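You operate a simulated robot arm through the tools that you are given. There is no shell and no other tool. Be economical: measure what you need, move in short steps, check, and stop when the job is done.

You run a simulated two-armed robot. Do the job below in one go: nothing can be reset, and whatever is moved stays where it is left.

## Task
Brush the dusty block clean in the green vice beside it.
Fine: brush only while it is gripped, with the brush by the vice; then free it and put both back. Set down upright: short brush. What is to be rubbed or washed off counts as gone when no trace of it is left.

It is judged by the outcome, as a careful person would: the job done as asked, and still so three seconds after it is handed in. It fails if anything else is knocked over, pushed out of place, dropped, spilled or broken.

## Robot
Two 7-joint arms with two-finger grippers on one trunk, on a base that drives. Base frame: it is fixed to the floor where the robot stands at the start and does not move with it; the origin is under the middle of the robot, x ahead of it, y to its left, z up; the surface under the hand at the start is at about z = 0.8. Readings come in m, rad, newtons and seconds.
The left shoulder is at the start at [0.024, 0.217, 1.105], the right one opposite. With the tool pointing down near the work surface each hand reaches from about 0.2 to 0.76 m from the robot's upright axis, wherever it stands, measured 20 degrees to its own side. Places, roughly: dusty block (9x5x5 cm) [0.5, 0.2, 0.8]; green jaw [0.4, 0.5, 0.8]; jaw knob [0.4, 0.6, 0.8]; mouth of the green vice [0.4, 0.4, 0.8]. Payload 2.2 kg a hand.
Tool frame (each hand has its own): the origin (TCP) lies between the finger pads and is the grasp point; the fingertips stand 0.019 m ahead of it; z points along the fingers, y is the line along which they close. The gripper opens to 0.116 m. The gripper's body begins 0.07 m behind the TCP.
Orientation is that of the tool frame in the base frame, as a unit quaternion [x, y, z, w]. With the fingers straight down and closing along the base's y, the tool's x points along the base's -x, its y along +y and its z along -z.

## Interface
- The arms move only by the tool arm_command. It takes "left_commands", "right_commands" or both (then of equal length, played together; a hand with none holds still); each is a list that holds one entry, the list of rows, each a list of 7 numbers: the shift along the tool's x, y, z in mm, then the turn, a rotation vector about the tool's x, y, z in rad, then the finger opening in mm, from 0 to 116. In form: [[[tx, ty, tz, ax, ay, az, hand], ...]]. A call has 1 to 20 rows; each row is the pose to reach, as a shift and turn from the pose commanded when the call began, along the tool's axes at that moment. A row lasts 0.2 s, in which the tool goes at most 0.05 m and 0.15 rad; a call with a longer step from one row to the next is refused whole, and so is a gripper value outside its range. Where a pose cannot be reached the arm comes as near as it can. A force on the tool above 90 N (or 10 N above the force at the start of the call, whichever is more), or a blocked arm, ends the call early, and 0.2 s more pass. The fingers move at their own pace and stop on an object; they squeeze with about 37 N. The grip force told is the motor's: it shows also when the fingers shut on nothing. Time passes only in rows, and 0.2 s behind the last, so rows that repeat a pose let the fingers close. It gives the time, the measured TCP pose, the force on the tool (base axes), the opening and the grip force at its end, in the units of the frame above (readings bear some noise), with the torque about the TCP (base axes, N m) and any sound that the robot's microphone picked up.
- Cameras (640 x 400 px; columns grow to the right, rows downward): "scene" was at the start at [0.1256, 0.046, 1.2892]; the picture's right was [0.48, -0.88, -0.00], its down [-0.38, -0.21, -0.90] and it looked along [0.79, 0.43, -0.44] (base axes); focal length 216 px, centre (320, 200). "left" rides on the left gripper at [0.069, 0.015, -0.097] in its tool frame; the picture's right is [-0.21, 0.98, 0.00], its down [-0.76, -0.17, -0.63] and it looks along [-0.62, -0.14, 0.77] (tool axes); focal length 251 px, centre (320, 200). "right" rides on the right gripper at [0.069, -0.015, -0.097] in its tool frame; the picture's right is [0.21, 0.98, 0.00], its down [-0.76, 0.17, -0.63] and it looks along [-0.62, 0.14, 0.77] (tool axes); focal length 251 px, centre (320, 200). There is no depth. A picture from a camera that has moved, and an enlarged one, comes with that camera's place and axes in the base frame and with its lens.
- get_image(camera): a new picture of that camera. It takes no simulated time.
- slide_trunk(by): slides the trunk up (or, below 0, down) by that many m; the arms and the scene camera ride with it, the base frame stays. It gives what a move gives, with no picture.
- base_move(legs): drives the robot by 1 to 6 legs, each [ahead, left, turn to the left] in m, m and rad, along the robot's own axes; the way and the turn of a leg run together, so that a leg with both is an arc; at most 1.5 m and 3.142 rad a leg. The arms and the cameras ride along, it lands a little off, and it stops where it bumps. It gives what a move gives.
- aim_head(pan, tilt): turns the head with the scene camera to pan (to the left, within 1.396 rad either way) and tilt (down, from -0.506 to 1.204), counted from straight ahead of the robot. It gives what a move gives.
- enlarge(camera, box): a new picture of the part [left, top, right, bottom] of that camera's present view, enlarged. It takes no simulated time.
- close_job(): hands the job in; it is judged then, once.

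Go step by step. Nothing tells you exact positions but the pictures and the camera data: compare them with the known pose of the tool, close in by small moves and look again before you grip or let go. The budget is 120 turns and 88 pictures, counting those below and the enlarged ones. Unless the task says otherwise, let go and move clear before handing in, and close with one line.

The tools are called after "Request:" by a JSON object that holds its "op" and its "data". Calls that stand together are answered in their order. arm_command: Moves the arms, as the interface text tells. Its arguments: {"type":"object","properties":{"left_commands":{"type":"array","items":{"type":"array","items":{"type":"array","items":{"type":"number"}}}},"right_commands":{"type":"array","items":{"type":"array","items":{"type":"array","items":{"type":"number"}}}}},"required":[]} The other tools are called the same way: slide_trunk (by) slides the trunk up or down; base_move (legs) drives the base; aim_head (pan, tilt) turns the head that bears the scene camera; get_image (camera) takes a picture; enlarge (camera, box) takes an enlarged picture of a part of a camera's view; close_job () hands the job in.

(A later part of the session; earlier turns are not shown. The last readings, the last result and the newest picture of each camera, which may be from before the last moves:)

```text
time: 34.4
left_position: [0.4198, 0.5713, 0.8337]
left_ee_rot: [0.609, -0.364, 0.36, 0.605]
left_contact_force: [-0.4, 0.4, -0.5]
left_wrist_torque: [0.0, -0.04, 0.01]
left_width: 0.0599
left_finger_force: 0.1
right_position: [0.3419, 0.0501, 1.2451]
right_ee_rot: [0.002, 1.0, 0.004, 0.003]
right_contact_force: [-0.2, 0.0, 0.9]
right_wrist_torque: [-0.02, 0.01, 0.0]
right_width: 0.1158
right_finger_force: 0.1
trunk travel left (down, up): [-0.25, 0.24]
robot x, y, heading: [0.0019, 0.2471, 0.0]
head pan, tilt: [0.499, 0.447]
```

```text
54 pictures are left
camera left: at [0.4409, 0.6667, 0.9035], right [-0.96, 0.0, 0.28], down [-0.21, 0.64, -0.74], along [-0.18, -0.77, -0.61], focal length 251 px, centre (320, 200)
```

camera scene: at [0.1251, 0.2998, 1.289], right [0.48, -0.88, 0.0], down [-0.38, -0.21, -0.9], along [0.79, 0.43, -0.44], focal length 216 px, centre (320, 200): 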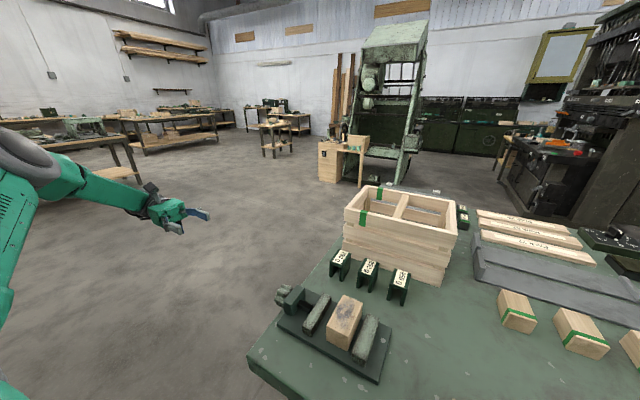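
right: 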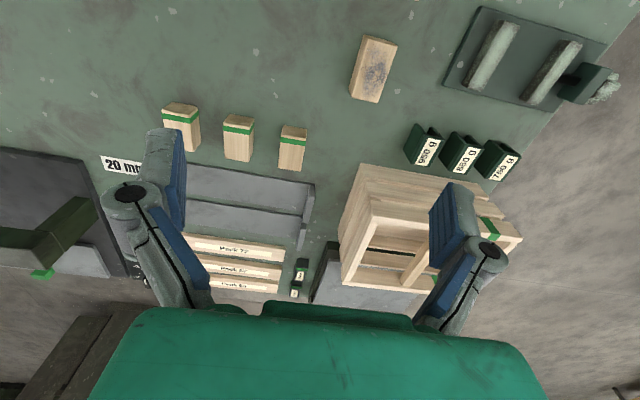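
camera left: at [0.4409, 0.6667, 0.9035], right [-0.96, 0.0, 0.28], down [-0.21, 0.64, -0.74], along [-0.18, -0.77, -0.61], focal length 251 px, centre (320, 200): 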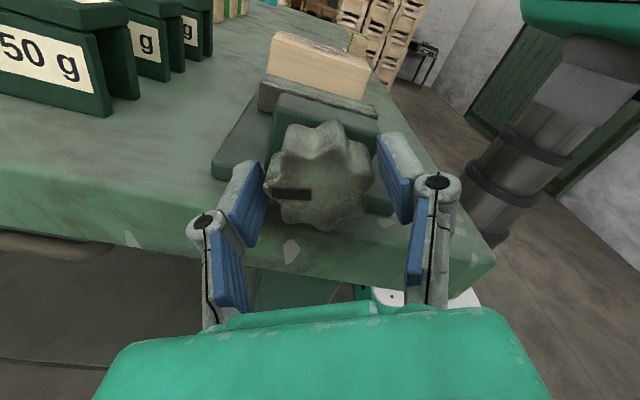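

The mark has rotated as expected. I'll grip and turn another 1.2 rad.

Request:
{"op": "arm_command", "data": {"left_commands": [[[0, 0, 0, 0, 0, 0, 40], [0, 0, 0, 0, 0, 0, 20], [0, 0, 0, 0, 0, 0, 20], [0, 0, 0, 0, 0, 0.1, 20], [0, 0, 0, 0, 0, 0.2, 20], [0, 0, 0, 0, 0, 0.3, 20], [0, 0, 0, 0, 0, 0.4, 20], [0, 0, 0, 0, 0, 0.5, 20], [0, 0, 0, 0, 0, 0.6, 20], [0, 0, 0, 0, 0, 0.7, 20], [0, 0, 0, 0, 0, 0.8, 20], [0, 0, 0, 0, 0, 0.9, 20], [0, 0, 0, 0, 0, 1.0, 20]]]}}

Request:
{"op": "enlarge", "data": {"camera": "scene", "box": [210, 250, 370, 360]}}

```text
time: 37.2
left_position: [0.4202, 0.5719, 0.8328]
left_ee_rot: [-0.36, 0.612, -0.606, -0.358]
left_contact_force: [-10.6, -2.6, -3.6]
left_wrist_torque: [0.26, 0.07, 0.56]
left_width: 0.0524
left_finger_force: 45.5
right_position: [0.3419, 0.0513, 1.2455]
right_ee_rot: [0.0, 1.0, 0.005, 0.003]
right_contact_force: [0.7, -0.2, 0.5]
right_wrist_torque: [-0.02, 0.0, -0.01]
right_width: 0.1158
right_finger_force: 0.0
trunk travel left (down, up): [-0.25, 0.24]
robot x, y, heading: [0.0017, 0.248, 0.003]
head pan, tilt: [0.499, 0.447]
```

```text
3.64 times, centred on (290, 305) of scene
camera zoom: at [0.1237, 0.2925, 1.2893], right [0.48, -0.88, 0.0], down [-0.38, -0.21, -0.9], along [0.79, 0.43, -0.44], focal length 785 px, centre (429, -182)
```

zoom: 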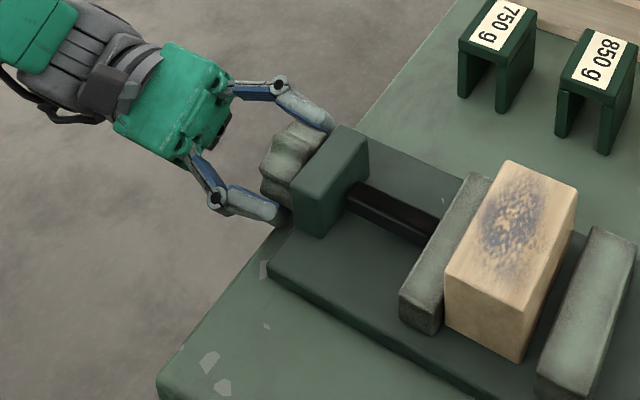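

The jaw is just about at the block. I'll finish this stroke, wind back, regrip and take another stroke.

Request:
{"op": "arm_command", "data": {"left_commands": [[[0, 0, 0, 0, 0, 0.1, 20], [0, 0, 0, 0, 0, 0.2, 20], [0, 0, -2, 0, 0, 0.2, 60], [0, 0, -10, 0, 0, 0.2, 60], [0, 0, -24, 0, 0, 0.1, 60], [0, 0, -24, 0, 0, -0.05, 60], [0, 0, -24, 0, 0, -0.2, 60], [0, 0, -24, 0, 0, -0.35, 60], [0, 0, -24, 0, 0, -0.5, 60], [0, 0, -24, 0, 0, -0.65, 60], [0, 0, -24, 0, 0, -0.8, 60], [0, 0, -24, 0, 0, -0.95, 60], [0, 0, -18, 0, 0, -1.0, 60], [0, 0, -8, 0, 0, -1.0, 60], [0, 0, 0, 0, 0, -1.0, 60], [0, 0, 0, 0, 0, -1.0, 40], [0, 0, 0, 0, 0, -1.0, 20], [0, 0, 0, 0, 0, -1.0, 20]]]}}

Request:
{"op": "arm_command", "data": {"left_commands": [[[0, 0, 0, 0, 0, 0.1, 20], [0, 0, 0, 0, 0, 0.2, 20], [0, 0, 0, 0, 0, 0.3, 20], [0, 0, 0, 0, 0, 0.4, 20], [0, 0, 0, 0, 0, 0.5, 20]]]}}

Request:
{"op": "enlarge", "data": {"camera": "scene", "box": [210, 250, 370, 360]}}

```text
time: 41.0
left_position: [0.4196, 0.5701, 0.8333]
left_ee_rot: [0.609, -0.364, 0.36, 0.605]
left_contact_force: [-0.5, 4.8, 4.4]
left_wrist_torque: [0.63, 0.01, -0.25]
left_width: 0.0522
left_finger_force: 44.7
right_position: [0.3415, 0.0518, 1.2457]
right_ee_rot: [0.001, 1.0, 0.005, 0.002]
right_contact_force: [0.7, 0.8, -0.7]
right_wrist_torque: [-0.01, 0.0, -0.01]
right_width: 0.1161
right_finger_force: 0.2
trunk travel left (down, up): [-0.25, 0.24]
robot x, y, heading: [-0.0038, 0.2468, 0.0]
head pan, tilt: [0.499, 0.447]
```

```text
time: 42.2
left_position: [0.4198, 0.5723, 0.8331]
left_ee_rot: [-0.5, 0.504, -0.499, -0.497]
left_contact_force: [-6.1, 7.1, 2.9]
left_wrist_torque: [-0.32, 0.04, -0.13]
left_width: 0.052
left_finger_force: 44.7
right_position: [0.3404, 0.0508, 1.2461]
right_ee_rot: [0.002, 1.0, 0.004, 0.003]
right_contact_force: [0.2, 0.7, -0.2]
right_wrist_torque: [0.01, 0.01, 0.02]
right_width: 0.1161
right_finger_force: 0.1
trunk travel left (down, up): [-0.25, 0.24]
robot x, y, heading: [-0.0006, 0.2486, 0.001]
head pan, tilt: [0.499, 0.447]
```

```text
3.64 times, centred on (290, 305) of scene
camera zoom: at [0.1239, 0.2949, 1.2893], right [0.48, -0.88, 0.0], down [-0.38, -0.21, -0.9], along [0.79, 0.43, -0.44], focal length 785 px, centre (429, -182)
```

zoom: 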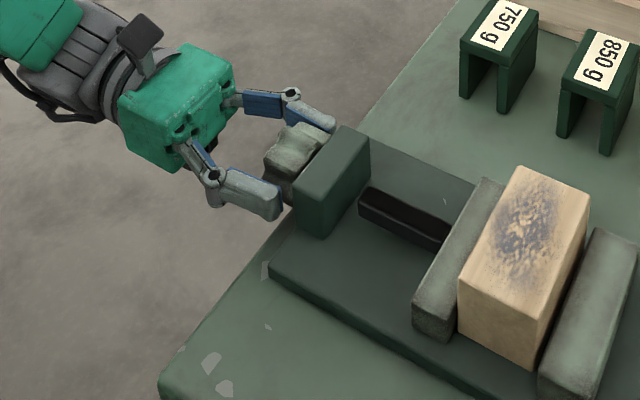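

The jaw is pushing the block toward the fixed jaw. I'll continue in smaller steps, watching the torque.

Request:
{"op": "arm_command", "data": {"left_commands": [[[0, 0, 0, 0, 0, 0.1, 20], [0, 0, 0, 0, 0, 0.2, 20], [0, 0, 0, 0, 0, 0.3, 20]]]}}

Request:
{"op": "arm_command", "data": {"left_commands": [[[0, 0, 0, 0, 0, 0.1, 20], [0, 0, 0, 0, 0, 0.2, 20], [0, 0, 0, 0, 0, 0.3, 20]]]}}

Request:
{"op": "enlarge", "data": {"camera": "scene", "box": [210, 250, 370, 360]}}

```text
time: 43.0
left_position: [0.4187, 0.5727, 0.8324]
left_ee_rot: [-0.419, 0.573, -0.567, -0.418]
left_contact_force: [-12.9, 5.9, -0.1]
left_wrist_torque: [0.16, 0.07, 0.34]
left_width: 0.0517
left_finger_force: 44.7
right_position: [0.3405, 0.0523, 1.2463]
right_ee_rot: [0.001, 1.0, 0.005, 0.002]
right_contact_force: [0.0, 0.5, -0.2]
right_wrist_torque: [-0.04, 0.02, -0.01]
right_width: 0.116
right_finger_force: 0.1
trunk travel left (down, up): [-0.25, 0.24]
robot x, y, heading: [0.0004, 0.2477, -0.004]
head pan, tilt: [0.499, 0.447]
```

```text
time: 43.8
left_position: [0.4183, 0.572, 0.8322]
left_ee_rot: [-0.329, 0.629, -0.623, -0.327]
left_contact_force: [-15.8, 0.6, -5.5]
left_wrist_torque: [-0.04, 0.7, -0.46]
left_width: 0.0522
left_finger_force: 45.2
right_position: [0.3414, 0.0502, 1.2465]
right_ee_rot: [0.002, 1.0, 0.005, 0.003]
right_contact_force: [0.5, 1.1, 0.2]
right_wrist_torque: [-0.01, 0.02, 0.04]
right_width: 0.116
right_finger_force: 0.1
trunk travel left (down, up): [-0.25, 0.24]
robot x, y, heading: [0.002, 0.2476, -0.002]
head pan, tilt: [0.499, 0.447]
```

```text
3.64 times, centred on (290, 305) of scene
camera zoom: at [0.1231, 0.294, 1.2893], right [0.48, -0.88, 0.0], down [-0.38, -0.21, -0.9], along [0.79, 0.43, -0.44], focal length 785 px, centre (429, -182)
```

zoom: 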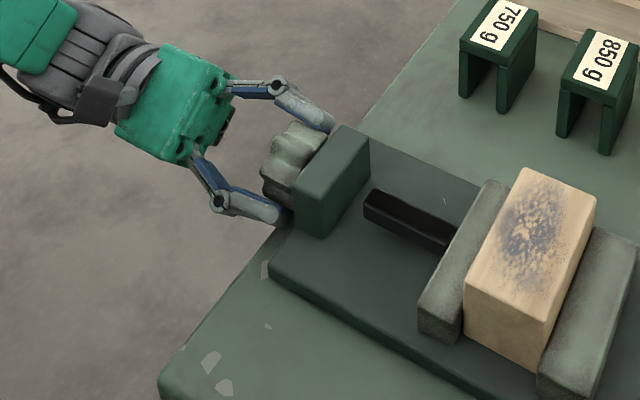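

The block is now about against the fixed jaw and torque is rising. I'll regrip once more and tighten until it resists.

Request:
{"op": "arm_command", "data": {"left_commands": [[[0, 0, -2, 0, 0, 0, 60], [0, 0, -10, 0, 0, 0, 60], [0, 0, -24, 0, 0, -0.1, 60], [0, 0, -24, 0, 0, -0.25, 60], [0, 0, -24, 0, 0, -0.4, 60], [0, 0, -24, 0, 0, -0.55, 60], [0, 0, -24, 0, 0, -0.7, 60], [0, 0, -24, 0, 0, -0.85, 60], [0, 0, -24, 0, 0, -0.95, 60], [0, 0, -18, 0, 0, -1.05, 60], [0, 0, -8, 0, 0, -1.1, 60], [0, 0, 0, 0, 0, -1.1, 60], [0, 0, 0, 0, 0, -1.1, 40], [0, 0, 0, 0, 0, -1.1, 20], [0, 0, 0, 0, 0, -1.1, 20]]]}}

Request:
{"op": "arm_command", "data": {"left_commands": [[[0, 0, 0, 0, 0, 0.1, 20], [0, 0, 0, 0, 0, 0.2, 20], [0, 0, 0, 0, 0, 0.3, 20]]]}}

Request:
{"op": "get_image", "data": {"camera": "left"}}

Request:
{"op": "enlarge", "data": {"camera": "scene", "box": [210, 250, 370, 360]}}

```text
time: 47.0
left_position: [0.4201, 0.5721, 0.8338]
left_ee_rot: [0.608, -0.365, 0.36, 0.606]
left_contact_force: [-7.2, 5.6, 6.9]
left_wrist_torque: [-0.09, 0.0, -0.25]
left_width: 0.0515
left_finger_force: 44.8
right_position: [0.3424, 0.0506, 1.2461]
right_ee_rot: [0.002, 1.0, 0.005, 0.003]
right_contact_force: [-0.5, 0.2, -0.1]
right_wrist_torque: [-0.03, 0.0, -0.03]
right_width: 0.116
right_finger_force: 0.0
trunk travel left (down, up): [-0.25, 0.24]
robot x, y, heading: [-0.0034, 0.2465, 0.0]
head pan, tilt: [0.499, 0.447]
```

```text
time: 47.8
left_position: [0.4212, 0.5715, 0.8329]
left_ee_rot: [0.548, -0.452, 0.446, 0.544]
left_contact_force: [-7.1, 2.4, -0.7]
left_wrist_torque: [0.13, 0.71, -0.18]
left_width: 0.0528
left_finger_force: 45.0
right_position: [0.3424, 0.051, 1.2465]
right_ee_rot: [0.002, 1.0, 0.004, 0.002]
right_contact_force: [-0.4, 0.6, 0.4]
right_wrist_torque: [-0.01, -0.04, 0.0]
right_width: 0.116
right_finger_force: 0.0
trunk travel left (down, up): [-0.25, 0.24]
robot x, y, heading: [0.0038, 0.2481, 0.004]
head pan, tilt: [0.499, 0.447]
```

```text
50 pictures are left
camera left: at [0.4197, 0.6666, 0.9052], right [-1.0, 0.0, -0.02], down [0.02, 0.64, -0.77], along [0.01, -0.77, -0.64], focal length 251 px, centre (320, 200)
```

left: 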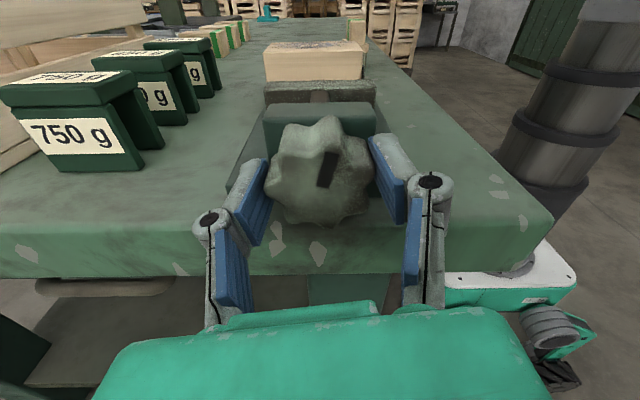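

```text
3.64 times, centred on (290, 305) of scene
camera zoom: at [0.1245, 0.2931, 1.2892], right [0.48, -0.88, 0.0], down [-0.38, -0.21, -0.9], along [0.79, 0.43, -0.44], focal length 785 px, centre (429, -182)
```

zoom: 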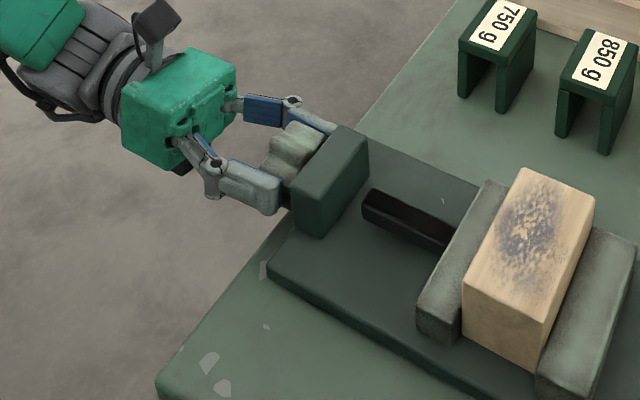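

The jaw no longer moves and the fingers slipped slightly, so it looks tight. I'll turn a little more and watch whether the mark moves.

Request:
{"op": "arm_command", "data": {"left_commands": [[[0, 0, 0, 0, 0, 0.1, 20], [0, 0, 0, 0, 0, 0.2, 20], [0, 0, 0, 0, 0, 0.3, 20]]]}}

Request:
{"op": "get_image", "data": {"camera": "left"}}

```text
time: 48.6
left_position: [0.4206, 0.5714, 0.8335]
left_ee_rot: [-0.474, 0.529, -0.524, -0.471]
left_contact_force: [-2.1, 0.3, 3.8]
left_wrist_torque: [0.04, 1.08, 0.09]
left_width: 0.0522
left_finger_force: 45.3
right_position: [0.3428, 0.05, 1.2462]
right_ee_rot: [0.002, 1.0, 0.005, 0.003]
right_contact_force: [-0.3, -0.6, 0.6]
right_wrist_torque: [0.02, 0.0, 0.02]
right_width: 0.1159
right_finger_force: 0.0
trunk travel left (down, up): [-0.25, 0.24]
robot x, y, heading: [0.0019, 0.2479, 0.001]
head pan, tilt: [0.499, 0.447]
```

```text
48 pictures are left
camera left: at [0.3993, 0.6666, 0.9028], right [-0.95, 0.0, -0.32], down [0.25, 0.64, -0.73], along [0.2, -0.77, -0.61], focal length 251 px, centre (320, 200)
```

left: 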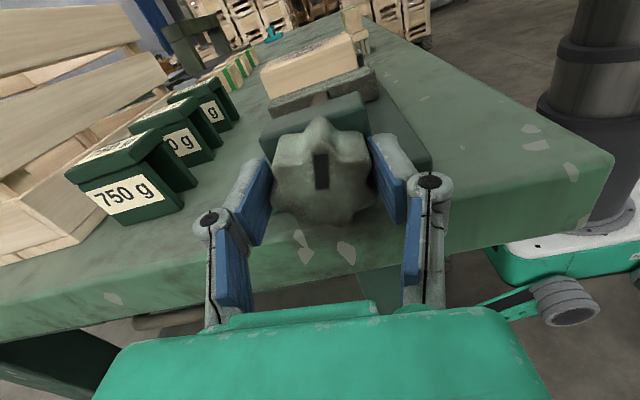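

The mark stayed fixed while my fingers slipped, so the vice is tight. I'll release the knob and back the left hand away, then bring the right hand over the brush.

Request:
{"op": "arm_command", "data": {"left_commands": [[[0, 0, 0, 0, 0, 0, 70], [0, 0, -10, 0, 0, 0, 70], [0, 0, -45, 0, 0, 0, 70], [0, 0, -85, 0, 0, 0, 70], [0, 0, -125, 0, 0, 0, 70], [0, 0, -165, 0, 0, 0, 70]]]}}

Request:
{"op": "arm_command", "data": {"right_commands": [[[8, 20, 40, 0, 0, 0, 100], [16, 40, 80, 0, 0, 0, 100], [24, 60, 120, 0, 0, 0, 100], [32, 80, 160, 0, 0, 0, 100], [40, 100, 200, 0, 0, 0, 100], [40, 110, 230, 0, 0, 0, 100]]]}}

Request:
{"op": "get_image", "data": {"camera": "right"}}

Request:
{"op": "aim_head", "data": {"pan": 0.1, "tilt": 0.8}}

Request:
{"op": "get_image", "data": {"camera": "scene"}}

```text
time: 50.0
left_position: [0.4209, 0.7383, 0.834]
left_ee_rot: [-0.474, 0.528, -0.523, -0.472]
left_contact_force: [-0.4, 0.2, -0.1]
left_wrist_torque: [-0.01, -0.04, 0.02]
left_width: 0.0699
left_finger_force: 0.1
right_position: [0.3422, 0.0521, 1.2462]
right_ee_rot: [0.002, 1.0, 0.004, 0.003]
right_contact_force: [0.9, -0.9, -0.3]
right_wrist_torque: [0.01, 0.0, -0.01]
right_width: 0.1159
right_finger_force: 0.1
trunk travel left (down, up): [-0.25, 0.24]
robot x, y, heading: [0.0004, 0.245, 0.0]
head pan, tilt: [0.499, 0.447]
```

```text
time: 51.4
left_position: [0.4207, 0.7375, 0.8336]
left_ee_rot: [-0.475, 0.527, -0.523, -0.472]
left_contact_force: [-0.1, -0.1, 0.6]
left_wrist_torque: [-0.03, 0.05, -0.03]
left_width: 0.0699
left_finger_force: 0.0
right_position: [0.3028, 0.1634, 1.0167]
right_ee_rot: [0.002, 1.0, 0.005, 0.002]
right_contact_force: [0.1, 0.3, 0.9]
right_wrist_torque: [0.02, -0.01, -0.03]
right_width: 0.1002
right_finger_force: 0.0
trunk travel left (down, up): [-0.25, 0.24]
robot x, y, heading: [-0.0016, 0.2416, 0.0]
head pan, tilt: [0.499, 0.447]
```

```text
47 pictures are left
camera right: at [0.2344, 0.1481, 1.1126], right [-0.21, 0.98, 0.01], down [0.75, 0.16, 0.64], along [0.62, 0.14, -0.77], focal length 251 px, centre (320, 200)
```

right: 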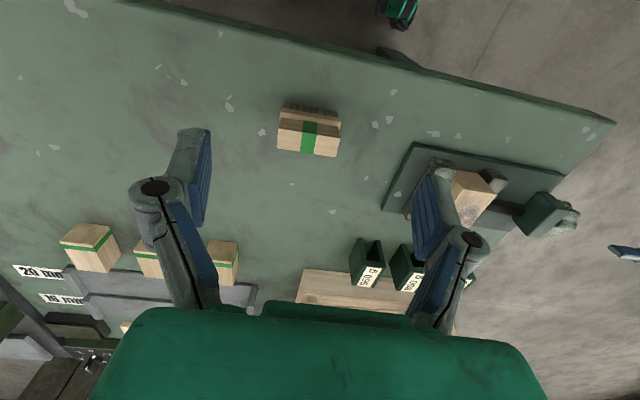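

```text
time: 52.3
left_position: [0.4205, 0.7372, 0.8342]
left_ee_rot: [-0.474, 0.528, -0.522, -0.472]
left_contact_force: [-0.1, 0.7, 0.6]
left_wrist_torque: [-0.02, 0.0, 0.03]
left_width: 0.07
left_finger_force: 0.1
right_position: [0.3049, 0.1611, 1.0178]
right_ee_rot: [0.002, 1.0, 0.004, 0.003]
right_contact_force: [0.5, 0.2, -0.8]
right_wrist_torque: [0.0, -0.01, 0.02]
right_width: 0.1001
right_finger_force: 0.1
trunk travel left (down, up): [-0.25, 0.24]
robot x, y, heading: [-0.0036, 0.2472, -0.002]
head pan, tilt: [0.099, 0.799]
```

```text
46 pictures are left
camera scene: at [0.1248, 0.2585, 1.2586], right [0.1, -0.99, 0.0], down [-0.72, -0.07, -0.69], along [0.69, 0.07, -0.72], focal length 216 px, centre (320, 200)
```

scene: 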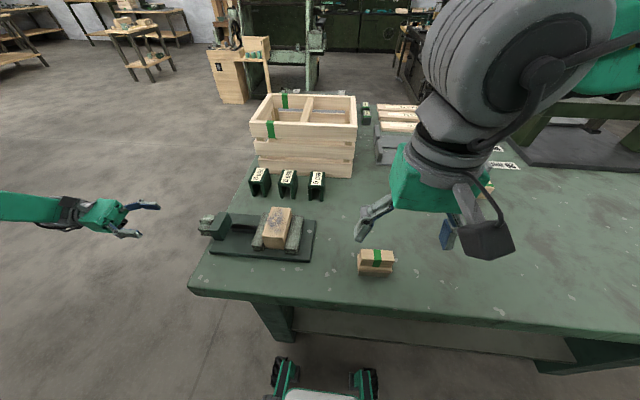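

The brush stands with its long axis roughly along y, bristles down. I'll zoom in on it from both cameras.

Request:
{"op": "enlarge", "data": {"camera": "right", "box": [250, 80, 370, 180]}}

Request:
{"op": "enlarge", "data": {"camera": "scene", "box": [330, 230, 430, 300]}}

Request:
{"op": "enlarge", "data": {"camera": "scene", "box": [190, 180, 330, 280]}}

```text
4.00 times, centred on (310, 130) of right
camera zoom: at [0.2341, 0.147, 1.1133], right [-0.21, 0.98, 0.01], down [0.75, 0.16, 0.64], along [0.62, 0.14, -0.77], focal length 1006 px, centre (360, 480)
```

zoom: 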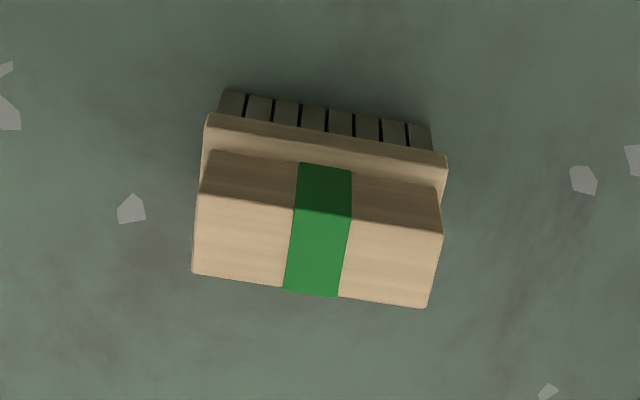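

```text
5.71 times, centred on (380, 265) of scene
camera zoom: at [0.1248, 0.2585, 1.2586], right [0.1, -0.99, 0.0], down [-0.72, -0.07, -0.69], along [0.69, 0.07, -0.72], focal length 1234 px, centre (-23, -171)
```

zoom: 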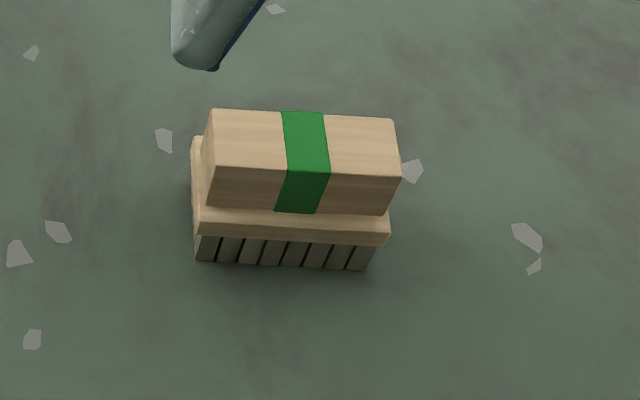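

```text
4.00 times, centred on (260, 230) of scene
camera zoom: at [0.1248, 0.2585, 1.2586], right [0.1, -0.99, 0.0], down [-0.72, -0.07, -0.69], along [0.69, 0.07, -0.72], focal length 864 px, centre (560, 80)
```

zoom: 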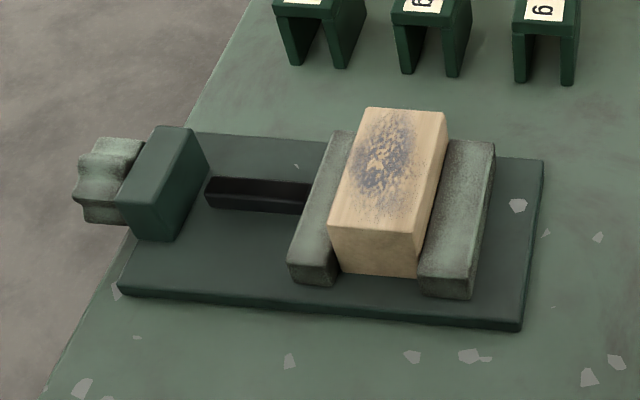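

The brush handle measures about 68 × 22 mm, centred at (0.363, 0.1645), top z ≈ 0.86, yawed about 2° from y. I'll turn the right hand so its fingers close along x and hover over it.

Request:
{"op": "arm_command", "data": {"right_commands": [[[-5, 0, 5, 0, 0, -0.146, 70], [-10, 0, 10, 0, 0, -0.293, 70], [-15, 0, 20, 0, 0, -0.439, 70], [-20, 0, 30, 0, 0, -0.585, 70], [-25, 1, 40, 0, 0, -0.732, 70], [-30, 1, 50, 0, 0, -0.878, 70], [-35, 1, 60, 0, 0, -1.025, 70], [-40, 1, 70, 0, 0, -1.171, 70], [-46, 2, 80, 0, 0, -1.317, 70], [-52, 2, 90, 0, 0, -1.464, 70], [-59, 2, 100, 0, 0, -1.61, 70], [-59, 2, 100, 0, 0, -1.61, 70]]]}}

Request:
{"op": "get_image", "data": {"camera": "right"}}

Request:
{"op": "get_image", "data": {"camera": "scene"}}

```text
time: 54.9
left_position: [0.4199, 0.7369, 0.8351]
left_ee_rot: [-0.475, 0.528, -0.523, -0.471]
left_contact_force: [-0.2, 0.3, -0.1]
left_wrist_torque: [-0.02, -0.01, 0.03]
left_width: 0.0698
left_finger_force: 0.2
right_position: [0.3489, 0.1594, 0.9357]
right_ee_rot: [-0.702, 0.712, -0.002, -0.005]
right_contact_force: [-0.8, 0.0, -0.3]
right_wrist_torque: [-0.01, -0.01, -0.02]
right_width: 0.07
right_finger_force: 0.0
right hand out of reach, approached as far as the arm can: row 11, 12
trunk travel left (down, up): [-0.25, 0.24]
robot x, y, heading: [0.0033, 0.2466, -0.008]
head pan, tilt: [0.099, 0.799]
```

```text
42 pictures are left
camera right: at [0.3633, 0.091, 1.0333], right [-0.98, -0.2, 0.01], down [-0.15, 0.76, 0.63], along [-0.13, 0.61, -0.78], focal length 251 px, centre (320, 200)
```

right: 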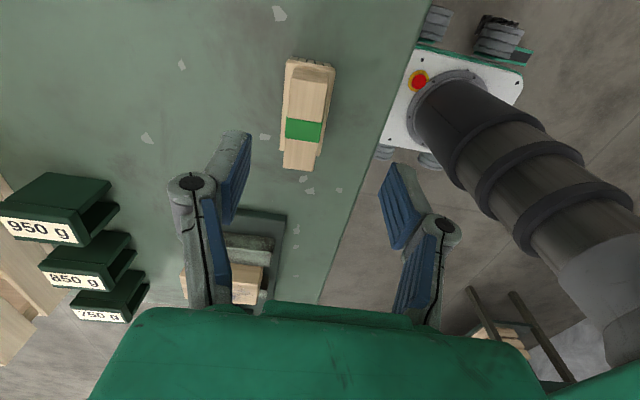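

```text
41 pictures are left
camera scene: at [0.1247, 0.257, 1.2587], right [0.1, -1.0, 0.0], down [-0.72, -0.07, -0.69], along [0.69, 0.07, -0.72], focal length 216 px, centre (320, 200)
```

scene: 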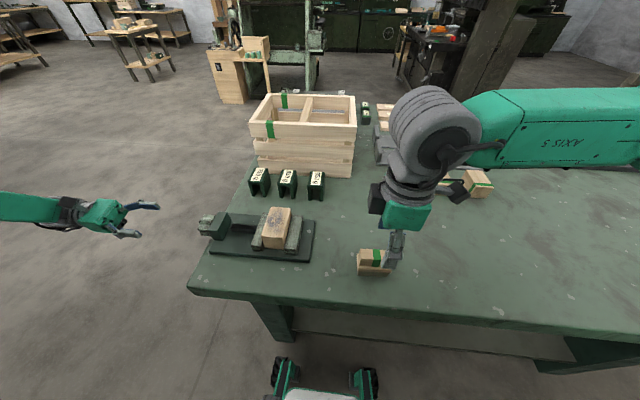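

The right arm is too folded this close in, so I'll back the base up 0.13 m to give it room, then go over the brush.

Request:
{"op": "base_move", "data": {"legs": [[-0.13, 0, 0]]}}

```text
time: 56.2
left_position: [0.29, 0.7387, 0.8343]
left_ee_rot: [-0.475, 0.527, -0.524, -0.471]
left_contact_force: [-0.7, -0.4, 0.6]
left_wrist_torque: [0.03, -0.01, 0.06]
left_width: 0.0699
left_finger_force: 0.0
right_position: [0.2189, 0.161, 0.9362]
right_ee_rot: [-0.702, 0.712, -0.002, -0.006]
right_contact_force: [-0.3, 0.4, 0.6]
right_wrist_torque: [0.01, -0.01, 0.03]
right_width: 0.0701
right_finger_force: 0.0
trunk travel left (down, up): [-0.25, 0.24]
robot x, y, heading: [-0.1255, 0.2488, 0.002]
head pan, tilt: [0.099, 0.799]
```

Request:
{"op": "arm_command", "data": {"right_commands": [[[0, 0, -20, 0, 0, 0, 70], [1, -30, -20, 0, 0, 0, 70], [3, -70, -20, 0, 0, 0, 70], [4, -110, -20, 0, 0, 0, 70], [5, -130, -10, 0, 0, 0, 70], [5, -130, 0, 0, 0, 0, 70]]]}}

Request:
{"op": "get_image", "data": {"camera": "right"}}

Request:
{"op": "enlarge", "data": {"camera": "scene", "box": [320, 150, 440, 250]}}

```text
time: 57.6
left_position: [0.2891, 0.7368, 0.837]
left_ee_rot: [-0.474, 0.529, -0.524, -0.47]
left_contact_force: [0.6, -0.1, -0.2]
left_wrist_torque: [-0.03, -0.02, 0.02]
left_width: 0.07
left_finger_force: 0.0
right_position: [0.2277, 0.1583, 0.9573]
right_ee_rot: [-0.702, 0.713, -0.001, -0.004]
right_contact_force: [0.8, -0.2, -0.1]
right_wrist_torque: [0.01, -0.01, 0.02]
right_width: 0.0699
right_finger_force: 0.1
right hand out of reach, approached as far as the arm can: row 2, 3, 4, 5, 6
trunk travel left (down, up): [-0.25, 0.24]
robot x, y, heading: [-0.1304, 0.2473, -0.004]
head pan, tilt: [0.099, 0.799]
```

```text
40 pictures are left
camera right: at [0.2411, 0.0903, 1.0537], right [-0.98, -0.2, 0.0], down [-0.15, 0.76, 0.63], along [-0.13, 0.61, -0.78], focal length 251 px, centre (320, 200)
```

right: 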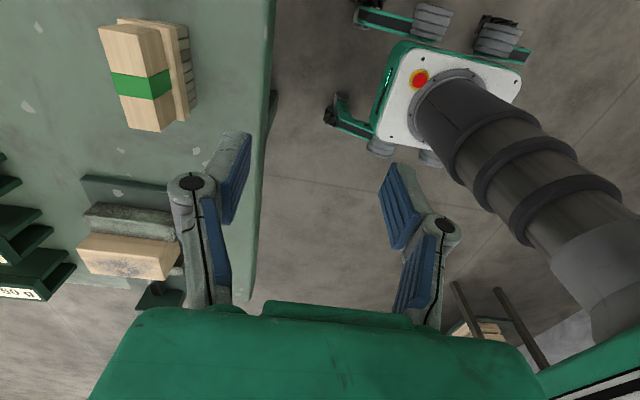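

```text
4.00 times, centred on (380, 200) of scene
camera zoom: at [-0.0043, 0.2589, 1.2585], right [0.1, -1.0, 0.0], down [-0.72, -0.07, -0.69], along [0.69, 0.07, -0.72], focal length 864 px, centre (80, 200)
```

zoom: 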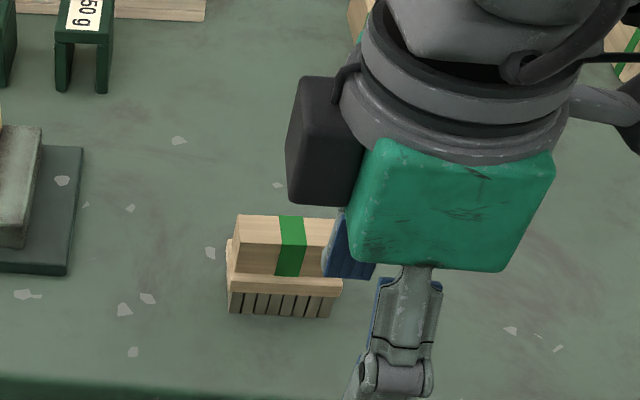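

The right wrist seems stuck near a joint limit. I'll raise and untwist it to neutral, move out over the brush and then decide on the yaw there.

Request:
{"op": "arm_command", "data": {"right_commands": [[[0, 0, -30, 0, 0, 0.14, 70], [0, 0, -60, 0, 0, 0.28, 70], [0, 0, -80, 0, 0, 0.42, 70], [0, 0, -80, 0, 0, 0.56, 70], [0, 0, -80, 0, 0, 0.7, 70], [0, 0, -80, 0, 0, 0.84, 70], [0, -20, -80, 0, 0, 0.98, 70], [0, -40, -80, 0, 0, 1.12, 70], [0, -60, -80, 0, 0, 1.26, 70], [0, -85, -80, 0, 0, 1.4, 70], [0, -110, -80, 0, 0, 1.54, 70], [0, -130, -80, 0, 0, 1.57, 70]]]}}

```text
time: 60.2
left_position: [0.2886, 0.7364, 0.8364]
left_ee_rot: [-0.473, 0.53, -0.523, -0.471]
left_contact_force: [0.3, 0.4, -0.2]
left_wrist_torque: [0.0, 0.0, 0.0]
left_width: 0.0698
left_finger_force: 0.0
right_position: [0.358, 0.156, 1.0368]
right_ee_rot: [0.008, 1.0, -0.003, -0.001]
right_contact_force: [0.1, -0.5, 0.5]
right_wrist_torque: [0.01, -0.02, 0.01]
right_width: 0.0698
right_finger_force: 0.0
trunk travel left (down, up): [-0.25, 0.24]
robot x, y, heading: [-0.1296, 0.241, 0.001]
head pan, tilt: [0.099, 0.799]
```

Back to neutral over the brush. Now I'll turn the wrist here, where the arm is more extended.

Request:
{"op": "arm_command", "data": {"right_commands": [[[-1, 1, 0, 0, 0, -0.145, 70], [-2, 2, 0, 0, 0, -0.29, 70], [-3, 3, 0, 0, 0, -0.435, 70], [-4, 4, 0, 0, 0, -0.58, 70], [-5, 5, 0, 0, 0, -0.725, 70], [-5, 6, 0, 0, 0, -0.87, 70], [-5, 8, 0, 0, 0, -1.015, 70], [-5, 8, 0, 0, 0, -1.16, 70], [-5, 8, 0, 0, 0, -1.305, 70], [-5, 8, 0, 0, 0, -1.45, 70], [-5, 8, 0, 0, 0, -1.59, 70], [-5, 8, 20, 0, 0, -1.59, 70], [-5, 8, 60, 0, 0, -1.59, 70], [-5, 8, 100, 0, 0, -1.59, 70], [-5, 8, 120, 0, 0, -1.59, 70]]]}}

Request:
{"op": "get_image", "data": {"camera": "right"}}

```text
time: 63.4
left_position: [0.2883, 0.7352, 0.837]
left_ee_rot: [-0.474, 0.529, -0.523, -0.47]
left_contact_force: [0.1, 0.6, -0.3]
left_wrist_torque: [-0.01, -0.01, -0.01]
left_width: 0.07
left_finger_force: 0.1
right_position: [0.2362, 0.1727, 1.0383]
right_ee_rot: [0.708, -0.707, 0.001, 0.003]
right_contact_force: [0.1, 0.1, 0.2]
right_wrist_torque: [-0.01, 0.03, 0.02]
right_width: 0.07
right_finger_force: 0.0
right hand out of reach, approached as far as the arm can: row 9, 10, 11, 12, 13, 14, 15
trunk travel left (down, up): [-0.25, 0.24]
robot x, y, heading: [-0.1297, 0.2492, 0.004]
head pan, tilt: [0.099, 0.799]
```

```text
38 pictures are left
camera right: at [0.2515, 0.1047, 1.1346], right [-0.98, -0.22, 0.0], down [-0.17, 0.76, 0.63], along [-0.14, 0.61, -0.78], focal length 251 px, centre (320, 200)
```

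right: 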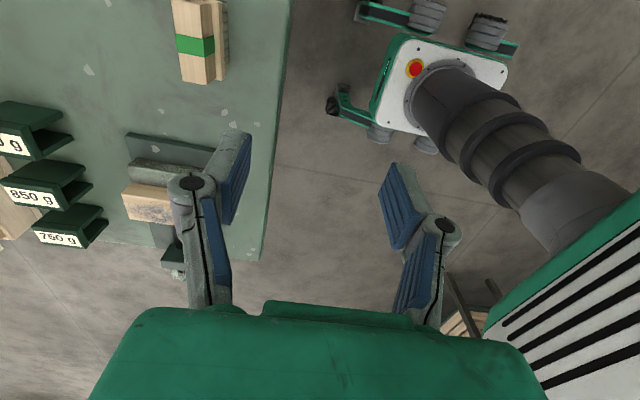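

Turning that way isn't reachable here. I'll unwind and try the opposite yaw.

Request:
{"op": "arm_command", "data": {"right_commands": [[[0, 0, 0, 0, 0, 0.145, 70], [0, 0, 0, 0, 0, 0.29, 70], [0, 0, 0, 0, 0, 0.435, 70], [0, 0, 0, 0, 0, 0.58, 70], [0, -20, 0, 0, 0, 0.725, 70], [0, -40, 0, 0, 0, 0.87, 70], [0, -60, 0, 0, 0, 1.015, 70], [0, -80, 0, 0, 0, 1.16, 70], [0, -100, 0, 0, 0, 1.305, 70], [0, -115, 0, 0, 0, 1.45, 70], [0, -127, 0, 0, 0, 1.59, 70], [0, -127, 0, 0, 0, 1.735, 70], [0, -127, 0, 0, 0, 1.88, 70], [0, -127, 0, 0, 0, 2.025, 70], [0, -127, 0, 0, 0, 2.17, 70], [0, -127, 0, 0, 0, 2.315, 70], [0, -127, 0, 0, 0, 2.46, 70], [0, -127, 0, 0, 0, 2.605, 70], [0, -127, 0, 0, 0, 2.75, 70], [0, -127, 0, 0, 0, 2.89, 70]]]}}

```text
time: 67.6
left_position: [0.2883, 0.7371, 0.8366]
left_ee_rot: [-0.474, 0.529, -0.523, -0.471]
left_contact_force: [-0.9, 0.2, 0.0]
left_wrist_torque: [-0.03, -0.01, 0.02]
left_width: 0.0702
left_finger_force: 0.1
right_position: [0.3613, 0.1731, 1.0372]
right_ee_rot: [0.612, 0.791, -0.004, 0.001]
right_contact_force: [-0.5, 0.0, 0.8]
right_wrist_torque: [-0.04, 0.0, -0.04]
right_width: 0.0702
right_finger_force: 0.2
trunk travel left (down, up): [-0.25, 0.24]
robot x, y, heading: [-0.125, 0.247, -0.003]
head pan, tilt: [0.099, 0.799]
```

That direction works. I'll complete the yaw and descend to just above the brush.

Request:
{"op": "arm_command", "data": {"right_commands": [[[-4, 0, 10, 0, 0, 0.1, 70], [-9, 0, 40, 0, 0, 0.21, 70], [-9, 0, 75, 0, 0, 0.21, 70], [-9, 0, 110, 0, 0, 0.21, 70], [-9, 0, 120, 0, 0, 0.21, 70], [-9, 0, 120, 0, 0, 0.21, 70]]]}}

Request:
{"op": "get_image", "data": {"camera": "right"}}

Request:
{"op": "enlarge", "data": {"camera": "scene", "box": [320, 150, 440, 250]}}

```text
time: 69.0
left_position: [0.2882, 0.7355, 0.8363]
left_ee_rot: [-0.475, 0.528, -0.524, -0.471]
left_contact_force: [-0.1, 0.3, -0.4]
left_wrist_torque: [0.01, -0.05, 0.0]
left_width: 0.0699
left_finger_force: 0.0
right_position: [0.3646, 0.1613, 0.9182]
right_ee_rot: [0.691, 0.723, -0.003, 0.002]
right_contact_force: [-0.3, 0.6, -0.3]
right_wrist_torque: [0.04, -0.01, 0.01]
right_width: 0.0698
right_finger_force: 0.1
trunk travel left (down, up): [-0.25, 0.24]
robot x, y, heading: [-0.1267, 0.2439, -0.002]
head pan, tilt: [0.099, 0.799]
```

```text
37 pictures are left
camera right: at [0.3464, 0.2321, 1.0138], right [0.97, 0.26, -0.01], down [0.2, -0.74, 0.64], along [0.16, -0.62, -0.77], focal length 251 px, centre (320, 200)
```

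right: 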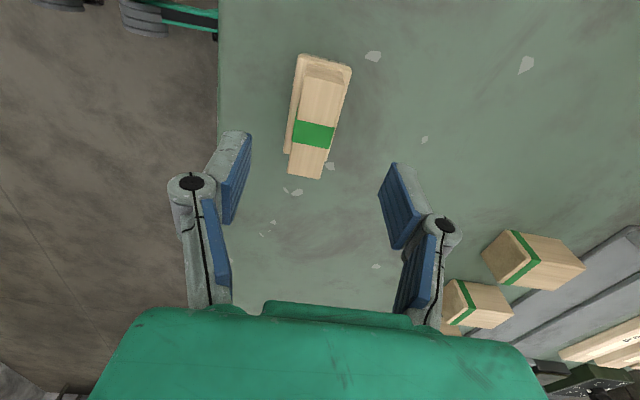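

```text
4.00 times, centred on (380, 200) of scene
camera zoom: at [-0.004, 0.2591, 1.2585], right [0.1, -1.0, 0.0], down [-0.72, -0.07, -0.69], along [0.69, 0.07, -0.72], focal length 864 px, centre (80, 200)
```

zoom: 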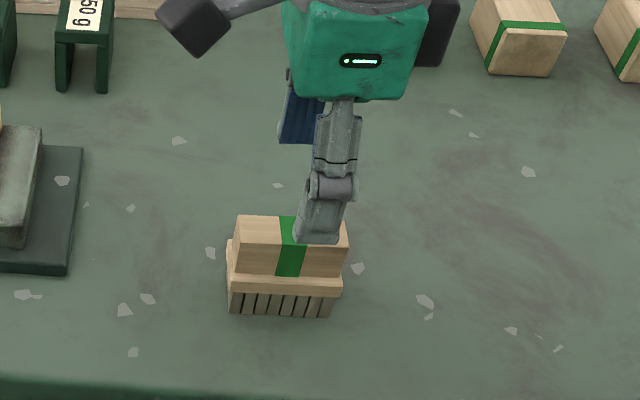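

Both views agree: brush centre (0.361, 0.164), yaw matched. I'll shift 2.5 mm, lower to grip the handle above its flange and close gently.

Request:
{"op": "arm_command", "data": {"right_commands": [[[0, -2.5, 20, 0, 0, 0, 70], [0, -2.5, 45, 0, 0, 0, 70], [0, -2.5, 60, 0, 0, 0, 70], [0, -2.5, 64, 0, 0, 0, 70], [0, -2.5, 64, 0, 0, 0, 45], [0, -2.5, 64, 0, 0, 0, 30], [0, -2.5, 64, 0, 0, 0, 15], [0, -2.5, 64, 0, 0, 0, 10], [0, -2.5, 64, 0, 0, 0, 10]]]}}

Request:
{"op": "get_image", "data": {"camera": "right"}}

Request:
{"op": "enlarge", "data": {"camera": "scene", "box": [320, 150, 440, 250]}}

```text
time: 71.0
left_position: [0.2882, 0.7363, 0.8375]
left_ee_rot: [-0.474, 0.529, -0.524, -0.47]
left_contact_force: [-0.5, 0.1, -0.5]
left_wrist_torque: [0.04, -0.02, -0.02]
left_width: 0.0701
left_finger_force: 0.0
right_position: [0.3614, 0.1654, 0.8543]
right_ee_rot: [0.69, 0.723, -0.003, 0.002]
right_contact_force: [0.7, -0.3, 20.7]
right_wrist_torque: [0.14, -0.07, -0.08]
right_width: 0.0247
right_finger_force: 36.9
trunk travel left (down, up): [-0.25, 0.24]
robot x, y, heading: [-0.129, 0.2501, 0.003]
head pan, tilt: [0.099, 0.799]
```

```text
35 pictures are left
camera right: at [0.3423, 0.2324, 0.9516], right [0.97, 0.26, 0.0], down [0.2, -0.74, 0.64], along [0.16, -0.62, -0.77], focal length 251 px, centre (320, 200)
```

right: 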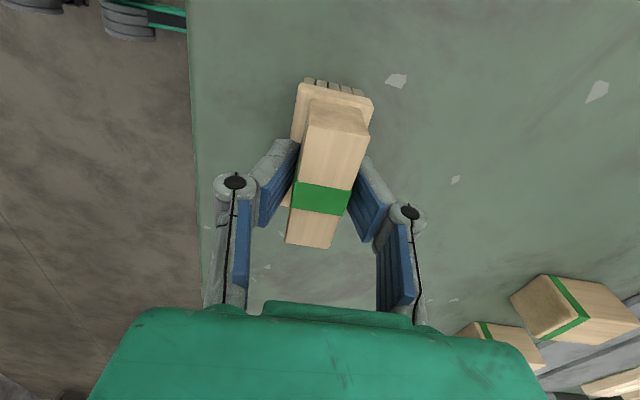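

```text
4.00 times, centred on (380, 200) of scene
camera zoom: at [-0.0067, 0.2597, 1.259], right [0.1, -0.99, 0.0], down [-0.71, -0.07, -0.7], along [0.69, 0.07, -0.72], focal length 864 px, centre (80, 200)
```

zoom: 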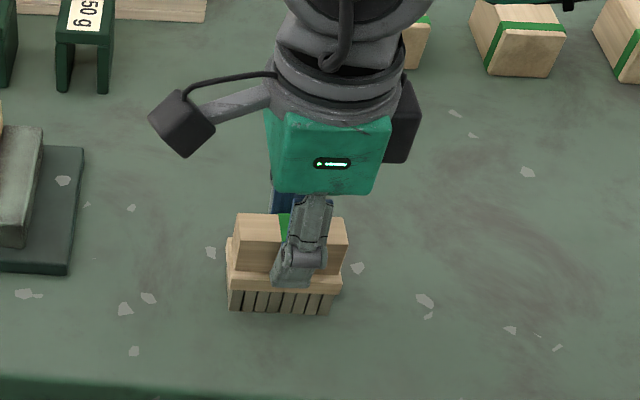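

The brush is gripped (24.7 mm), with the fingertips resting on its flange at TCP (0.361, 0.164, 0.854), which I'll note for the return. I'll lift it and carry it over the clamped block.

Request:
{"op": "arm_command", "data": {"right_commands": [[[0, 0, -10, 0, 0, 0, 10], [0, 0, -40, 0, 0, 0, 10], [0, 0, -80, 0, 0, 0, 10], [10, 3, -120, 0, 0, 0, 10], [45, 15, -130, 0, 0, 0, 10], [85, 30, -130, 0, 0, 0, 10], [125, 43, -130, 0, 0, 0, 10], [165, 57, -130, 0, 0, 0, 10], [200, 68, -130, 0, 0, 0, 10], [222, 75, -120, 0, 0, 0, 10], [222, 75, -100, 0, 0, 0, 10], [222, 75, -100, 0, 0, 0, 10]]]}}

Request:
{"op": "get_image", "data": {"camera": "right"}}

Request:
{"op": "get_image", "data": {"camera": "scene"}}

```text
time: 73.6
left_position: [0.2889, 0.736, 0.8365]
left_ee_rot: [-0.474, 0.53, -0.524, -0.469]
left_contact_force: [-0.6, 0.6, -0.2]
left_wrist_torque: [0.03, 0.01, 0.0]
left_width: 0.0698
left_finger_force: 0.1
right_position: [0.427, 0.389, 0.9523]
right_ee_rot: [0.691, 0.723, -0.004, 0.002]
right_contact_force: [0.0, -0.2, -1.2]
right_wrist_torque: [0.0, 0.0, 0.03]
right_width: 0.0241
right_finger_force: 37.3
trunk travel left (down, up): [-0.25, 0.24]
robot x, y, heading: [-0.1271, 0.2482, 0.002]
head pan, tilt: [0.099, 0.799]
```

```text
33 pictures are left
camera right: at [0.4094, 0.4581, 1.048], right [0.97, 0.26, 0.0], down [0.2, -0.74, 0.64], along [0.16, -0.62, -0.77], focal length 251 px, centre (320, 200)
```

right: 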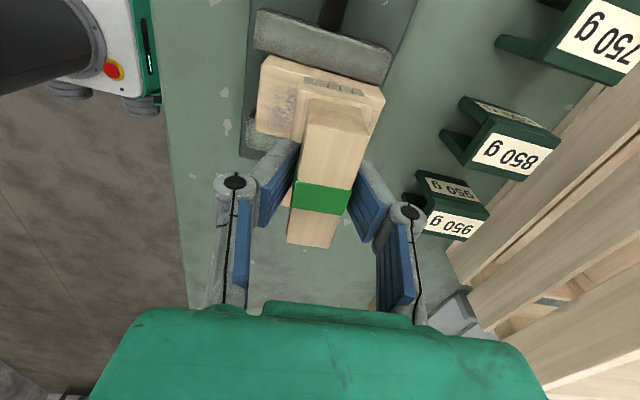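

```text
32 pictures are left
camera scene: at [-0.0041, 0.2602, 1.2585], right [0.1, -0.99, 0.0], down [-0.72, -0.07, -0.69], along [0.69, 0.07, -0.72], focal length 216 px, centre (320, 200)
```

scene: 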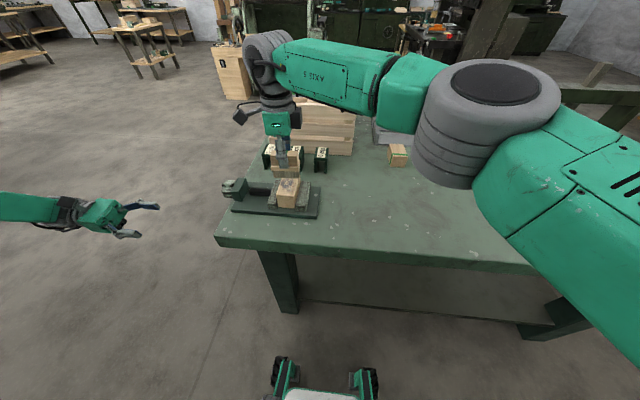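

The brush is over the block. I'll lower until the bristles touch.

Request:
{"op": "arm_command", "data": {"right_commands": [[[0, 0, 15, 0, 0, 0, 10], [0, 0, 28, 0, 0, 0, 10], [0, 0, 32, 0, 0, 0, 10]]]}}

Request:
{"op": "arm_command", "data": {"right_commands": [[[0, 0, 2, 0, 0, 0, 10], [0, 0, 4, 0, 0, 0, 10]]]}}

Request:
{"op": "enlarge", "data": {"camera": "scene", "box": [210, 120, 350, 230]}}

```text
time: 74.4
left_position: [0.2876, 0.7362, 0.8362]
left_ee_rot: [-0.474, 0.529, -0.522, -0.472]
left_contact_force: [0.0, -0.2, 0.4]
left_wrist_torque: [0.0, -0.01, 0.03]
left_width: 0.0699
left_finger_force: 0.1
right_position: [0.4279, 0.3892, 0.9192]
right_ee_rot: [0.69, 0.724, -0.003, 0.002]
right_contact_force: [0.5, 0.1, 2.6]
right_wrist_torque: [0.05, -0.06, -0.02]
right_width: 0.0244
right_finger_force: 37.2
trunk travel left (down, up): [-0.25, 0.24]
robot x, y, heading: [-0.128, 0.2452, -0.003]
head pan, tilt: [0.099, 0.799]
```

```text
time: 75.0
left_position: [0.287, 0.7372, 0.8379]
left_ee_rot: [-0.474, 0.53, -0.523, -0.471]
left_contact_force: [-0.9, -0.3, -0.2]
left_wrist_torque: [0.03, 0.0, 0.01]
left_width: 0.0697
left_finger_force: 0.0
right_position: [0.4269, 0.3891, 0.9196]
right_ee_rot: [0.69, 0.723, -0.001, 0.003]
right_contact_force: [3.6, 3.4, 31.0]
right_wrist_torque: [0.11, -0.1, 0.05]
right_width: 0.0246
right_finger_force: 36.5
trunk travel left (down, up): [-0.25, 0.24]
robot x, y, heading: [-0.1288, 0.2446, 0.001]
head pan, tilt: [0.099, 0.799]
```

```text
3.64 times, centred on (280, 175) of scene
camera zoom: at [-0.0075, 0.2613, 1.2593], right [0.1, -0.99, 0.0], down [-0.71, -0.07, -0.7], along [0.69, 0.07, -0.72], focal length 785 px, centre (466, 291)
```

zoom: 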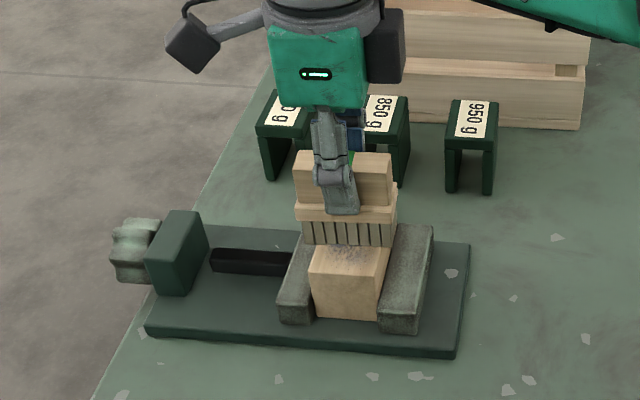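

Contact made, but at 31 N it's too firm. I'll ease up to a light pressure and sweep along the block's length several times.

Request:
{"op": "arm_command", "data": {"right_commands": [[[0, 0, -2.8, 0, 0, 0, 10], [-0.8, 17, -2.8, 0, 0, 0, 10], [-1.6, 35, -2.8, 0, 0, 0, 10], [-0.8, 17, -2.8, 0, 0, 0, 10], [0, 0, -2.8, 0, 0, 0, 10], [0.8, -17, -2.8, 0, 0, 0, 10], [1.6, -35, -2.8, 0, 0, 0, 10], [0.8, -17, -2.8, 0, 0, 0, 10], [0, 0, -2.8, 0, 0, 0, 10], [-0.8, 17, -2.8, 0, 0, 0, 10], [-1.6, 35, -2.8, 0, 0, 0, 10], [-0.8, 17, -2.8, 0, 0, 0, 10], [0, 0, -2.8, 0, 0, 0, 10], [0.8, -17, -2.8, 0, 0, 0, 10], [1.6, -35, -2.8, 0, 0, 0, 10], [0.8, -17, -2.8, 0, 0, 0, 10], [0, 0, -2.8, 0, 0, 0, 10]]]}}

Request:
{"op": "arm_command", "data": {"right_commands": [[[0, 0, -15, 0, 0, 0, 10], [-30, 0, -50, 0, 0, 0, 10], [-75, 0, -70, 0, 0, 0, 10], [-110, 0, -70, 0, 0, 0, 10]]]}}

Request:
{"op": "enlarge", "data": {"camera": "scene", "box": [210, 120, 350, 230]}}

```text
time: 78.6
left_position: [0.2875, 0.7363, 0.8364]
left_ee_rot: [-0.474, 0.529, -0.524, -0.47]
left_contact_force: [-0.4, -0.2, 0.8]
left_wrist_torque: [0.0, -0.02, 0.02]
left_width: 0.0699
left_finger_force: 0.1
right_position: [0.4238, 0.3892, 0.9189]
right_ee_rot: [0.689, 0.724, -0.003, 0.002]
right_contact_force: [-5.4, 0.6, 12.9]
right_wrist_torque: [0.15, 0.23, 0.03]
right_width: 0.0245
right_finger_force: 37.2
right hand out of reach, approached as far as the arm can: row 2, 3, 4, 10, 11, 12
trunk travel left (down, up): [-0.25, 0.24]
robot x, y, heading: [-0.1311, 0.247, 0.002]
head pan, tilt: [0.099, 0.799]
```

```text
time: 79.6
left_position: [0.2891, 0.7343, 0.8378]
left_ee_rot: [-0.474, 0.53, -0.524, -0.469]
left_contact_force: [0.6, -0.6, 0.6]
left_wrist_torque: [0.01, 0.04, -0.07]
left_width: 0.0699
left_finger_force: 0.1
right_position: [0.4314, 0.2754, 0.9898]
right_ee_rot: [0.691, 0.723, -0.003, 0.001]
right_contact_force: [0.7, 0.6, -0.3]
right_wrist_torque: [-0.05, 0.02, -0.01]
right_width: 0.0242
right_finger_force: 37.0
trunk travel left (down, up): [-0.25, 0.24]
robot x, y, heading: [-0.1313, 0.2472, -0.002]
head pan, tilt: [0.099, 0.799]
```

```text
3.64 times, centred on (280, 175) of scene
camera zoom: at [-0.0037, 0.2563, 1.2585], right [0.1, -0.99, 0.0], down [-0.72, -0.07, -0.69], along [0.69, 0.07, -0.72], focal length 785 px, centre (466, 291)
```

zoom: 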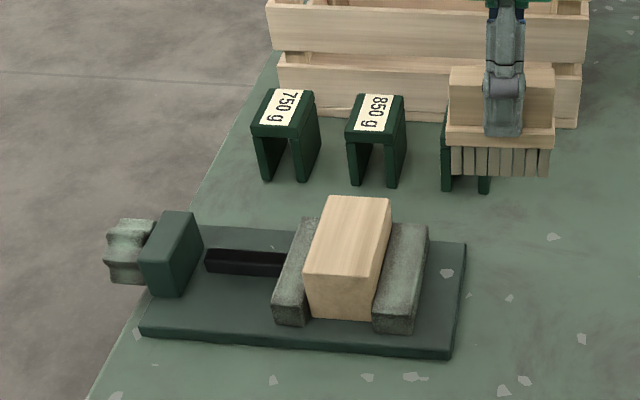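

The top looks clean from here. I'll zoom in to be sure no trace remains, especially at the far end.

Request:
{"op": "enlarge", "data": {"camera": "scene", "box": [265, 165, 315, 205]}}

Request:
{"op": "get_image", "data": {"camera": "right"}}

```text
10.00 times, centred on (290, 185) of scene
camera zoom: at [-0.0037, 0.2563, 1.2585], right [0.1, -0.99, 0.0], down [-0.72, -0.07, -0.69], along [0.69, 0.07, -0.72], focal length 2159 px, centre (620, 350)
```

zoom: 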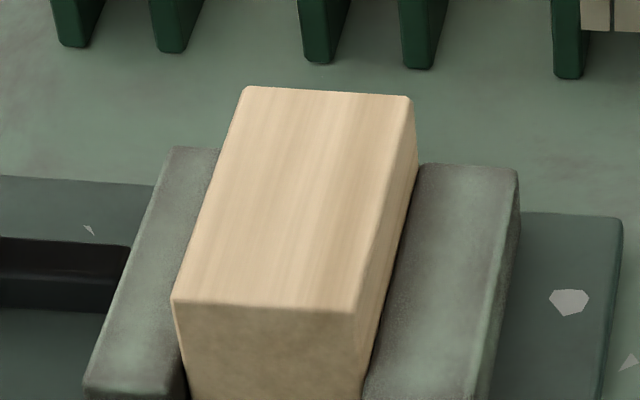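

```text
28 pictures are left
camera right: at [0.4133, 0.3447, 1.0857], right [0.97, 0.26, 0.0], down [0.2, -0.74, 0.64], along [0.16, -0.61, -0.77], focal length 251 px, centre (320, 200)
```

right: 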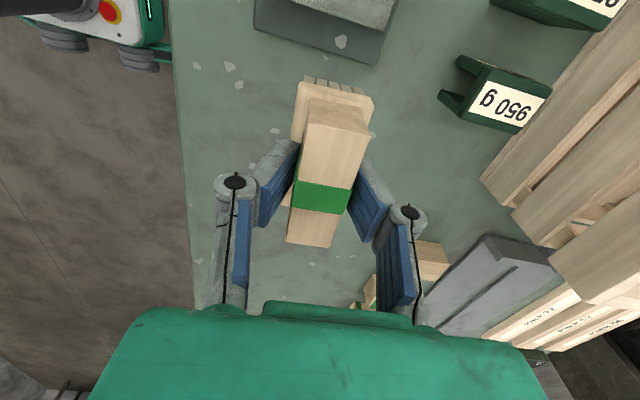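

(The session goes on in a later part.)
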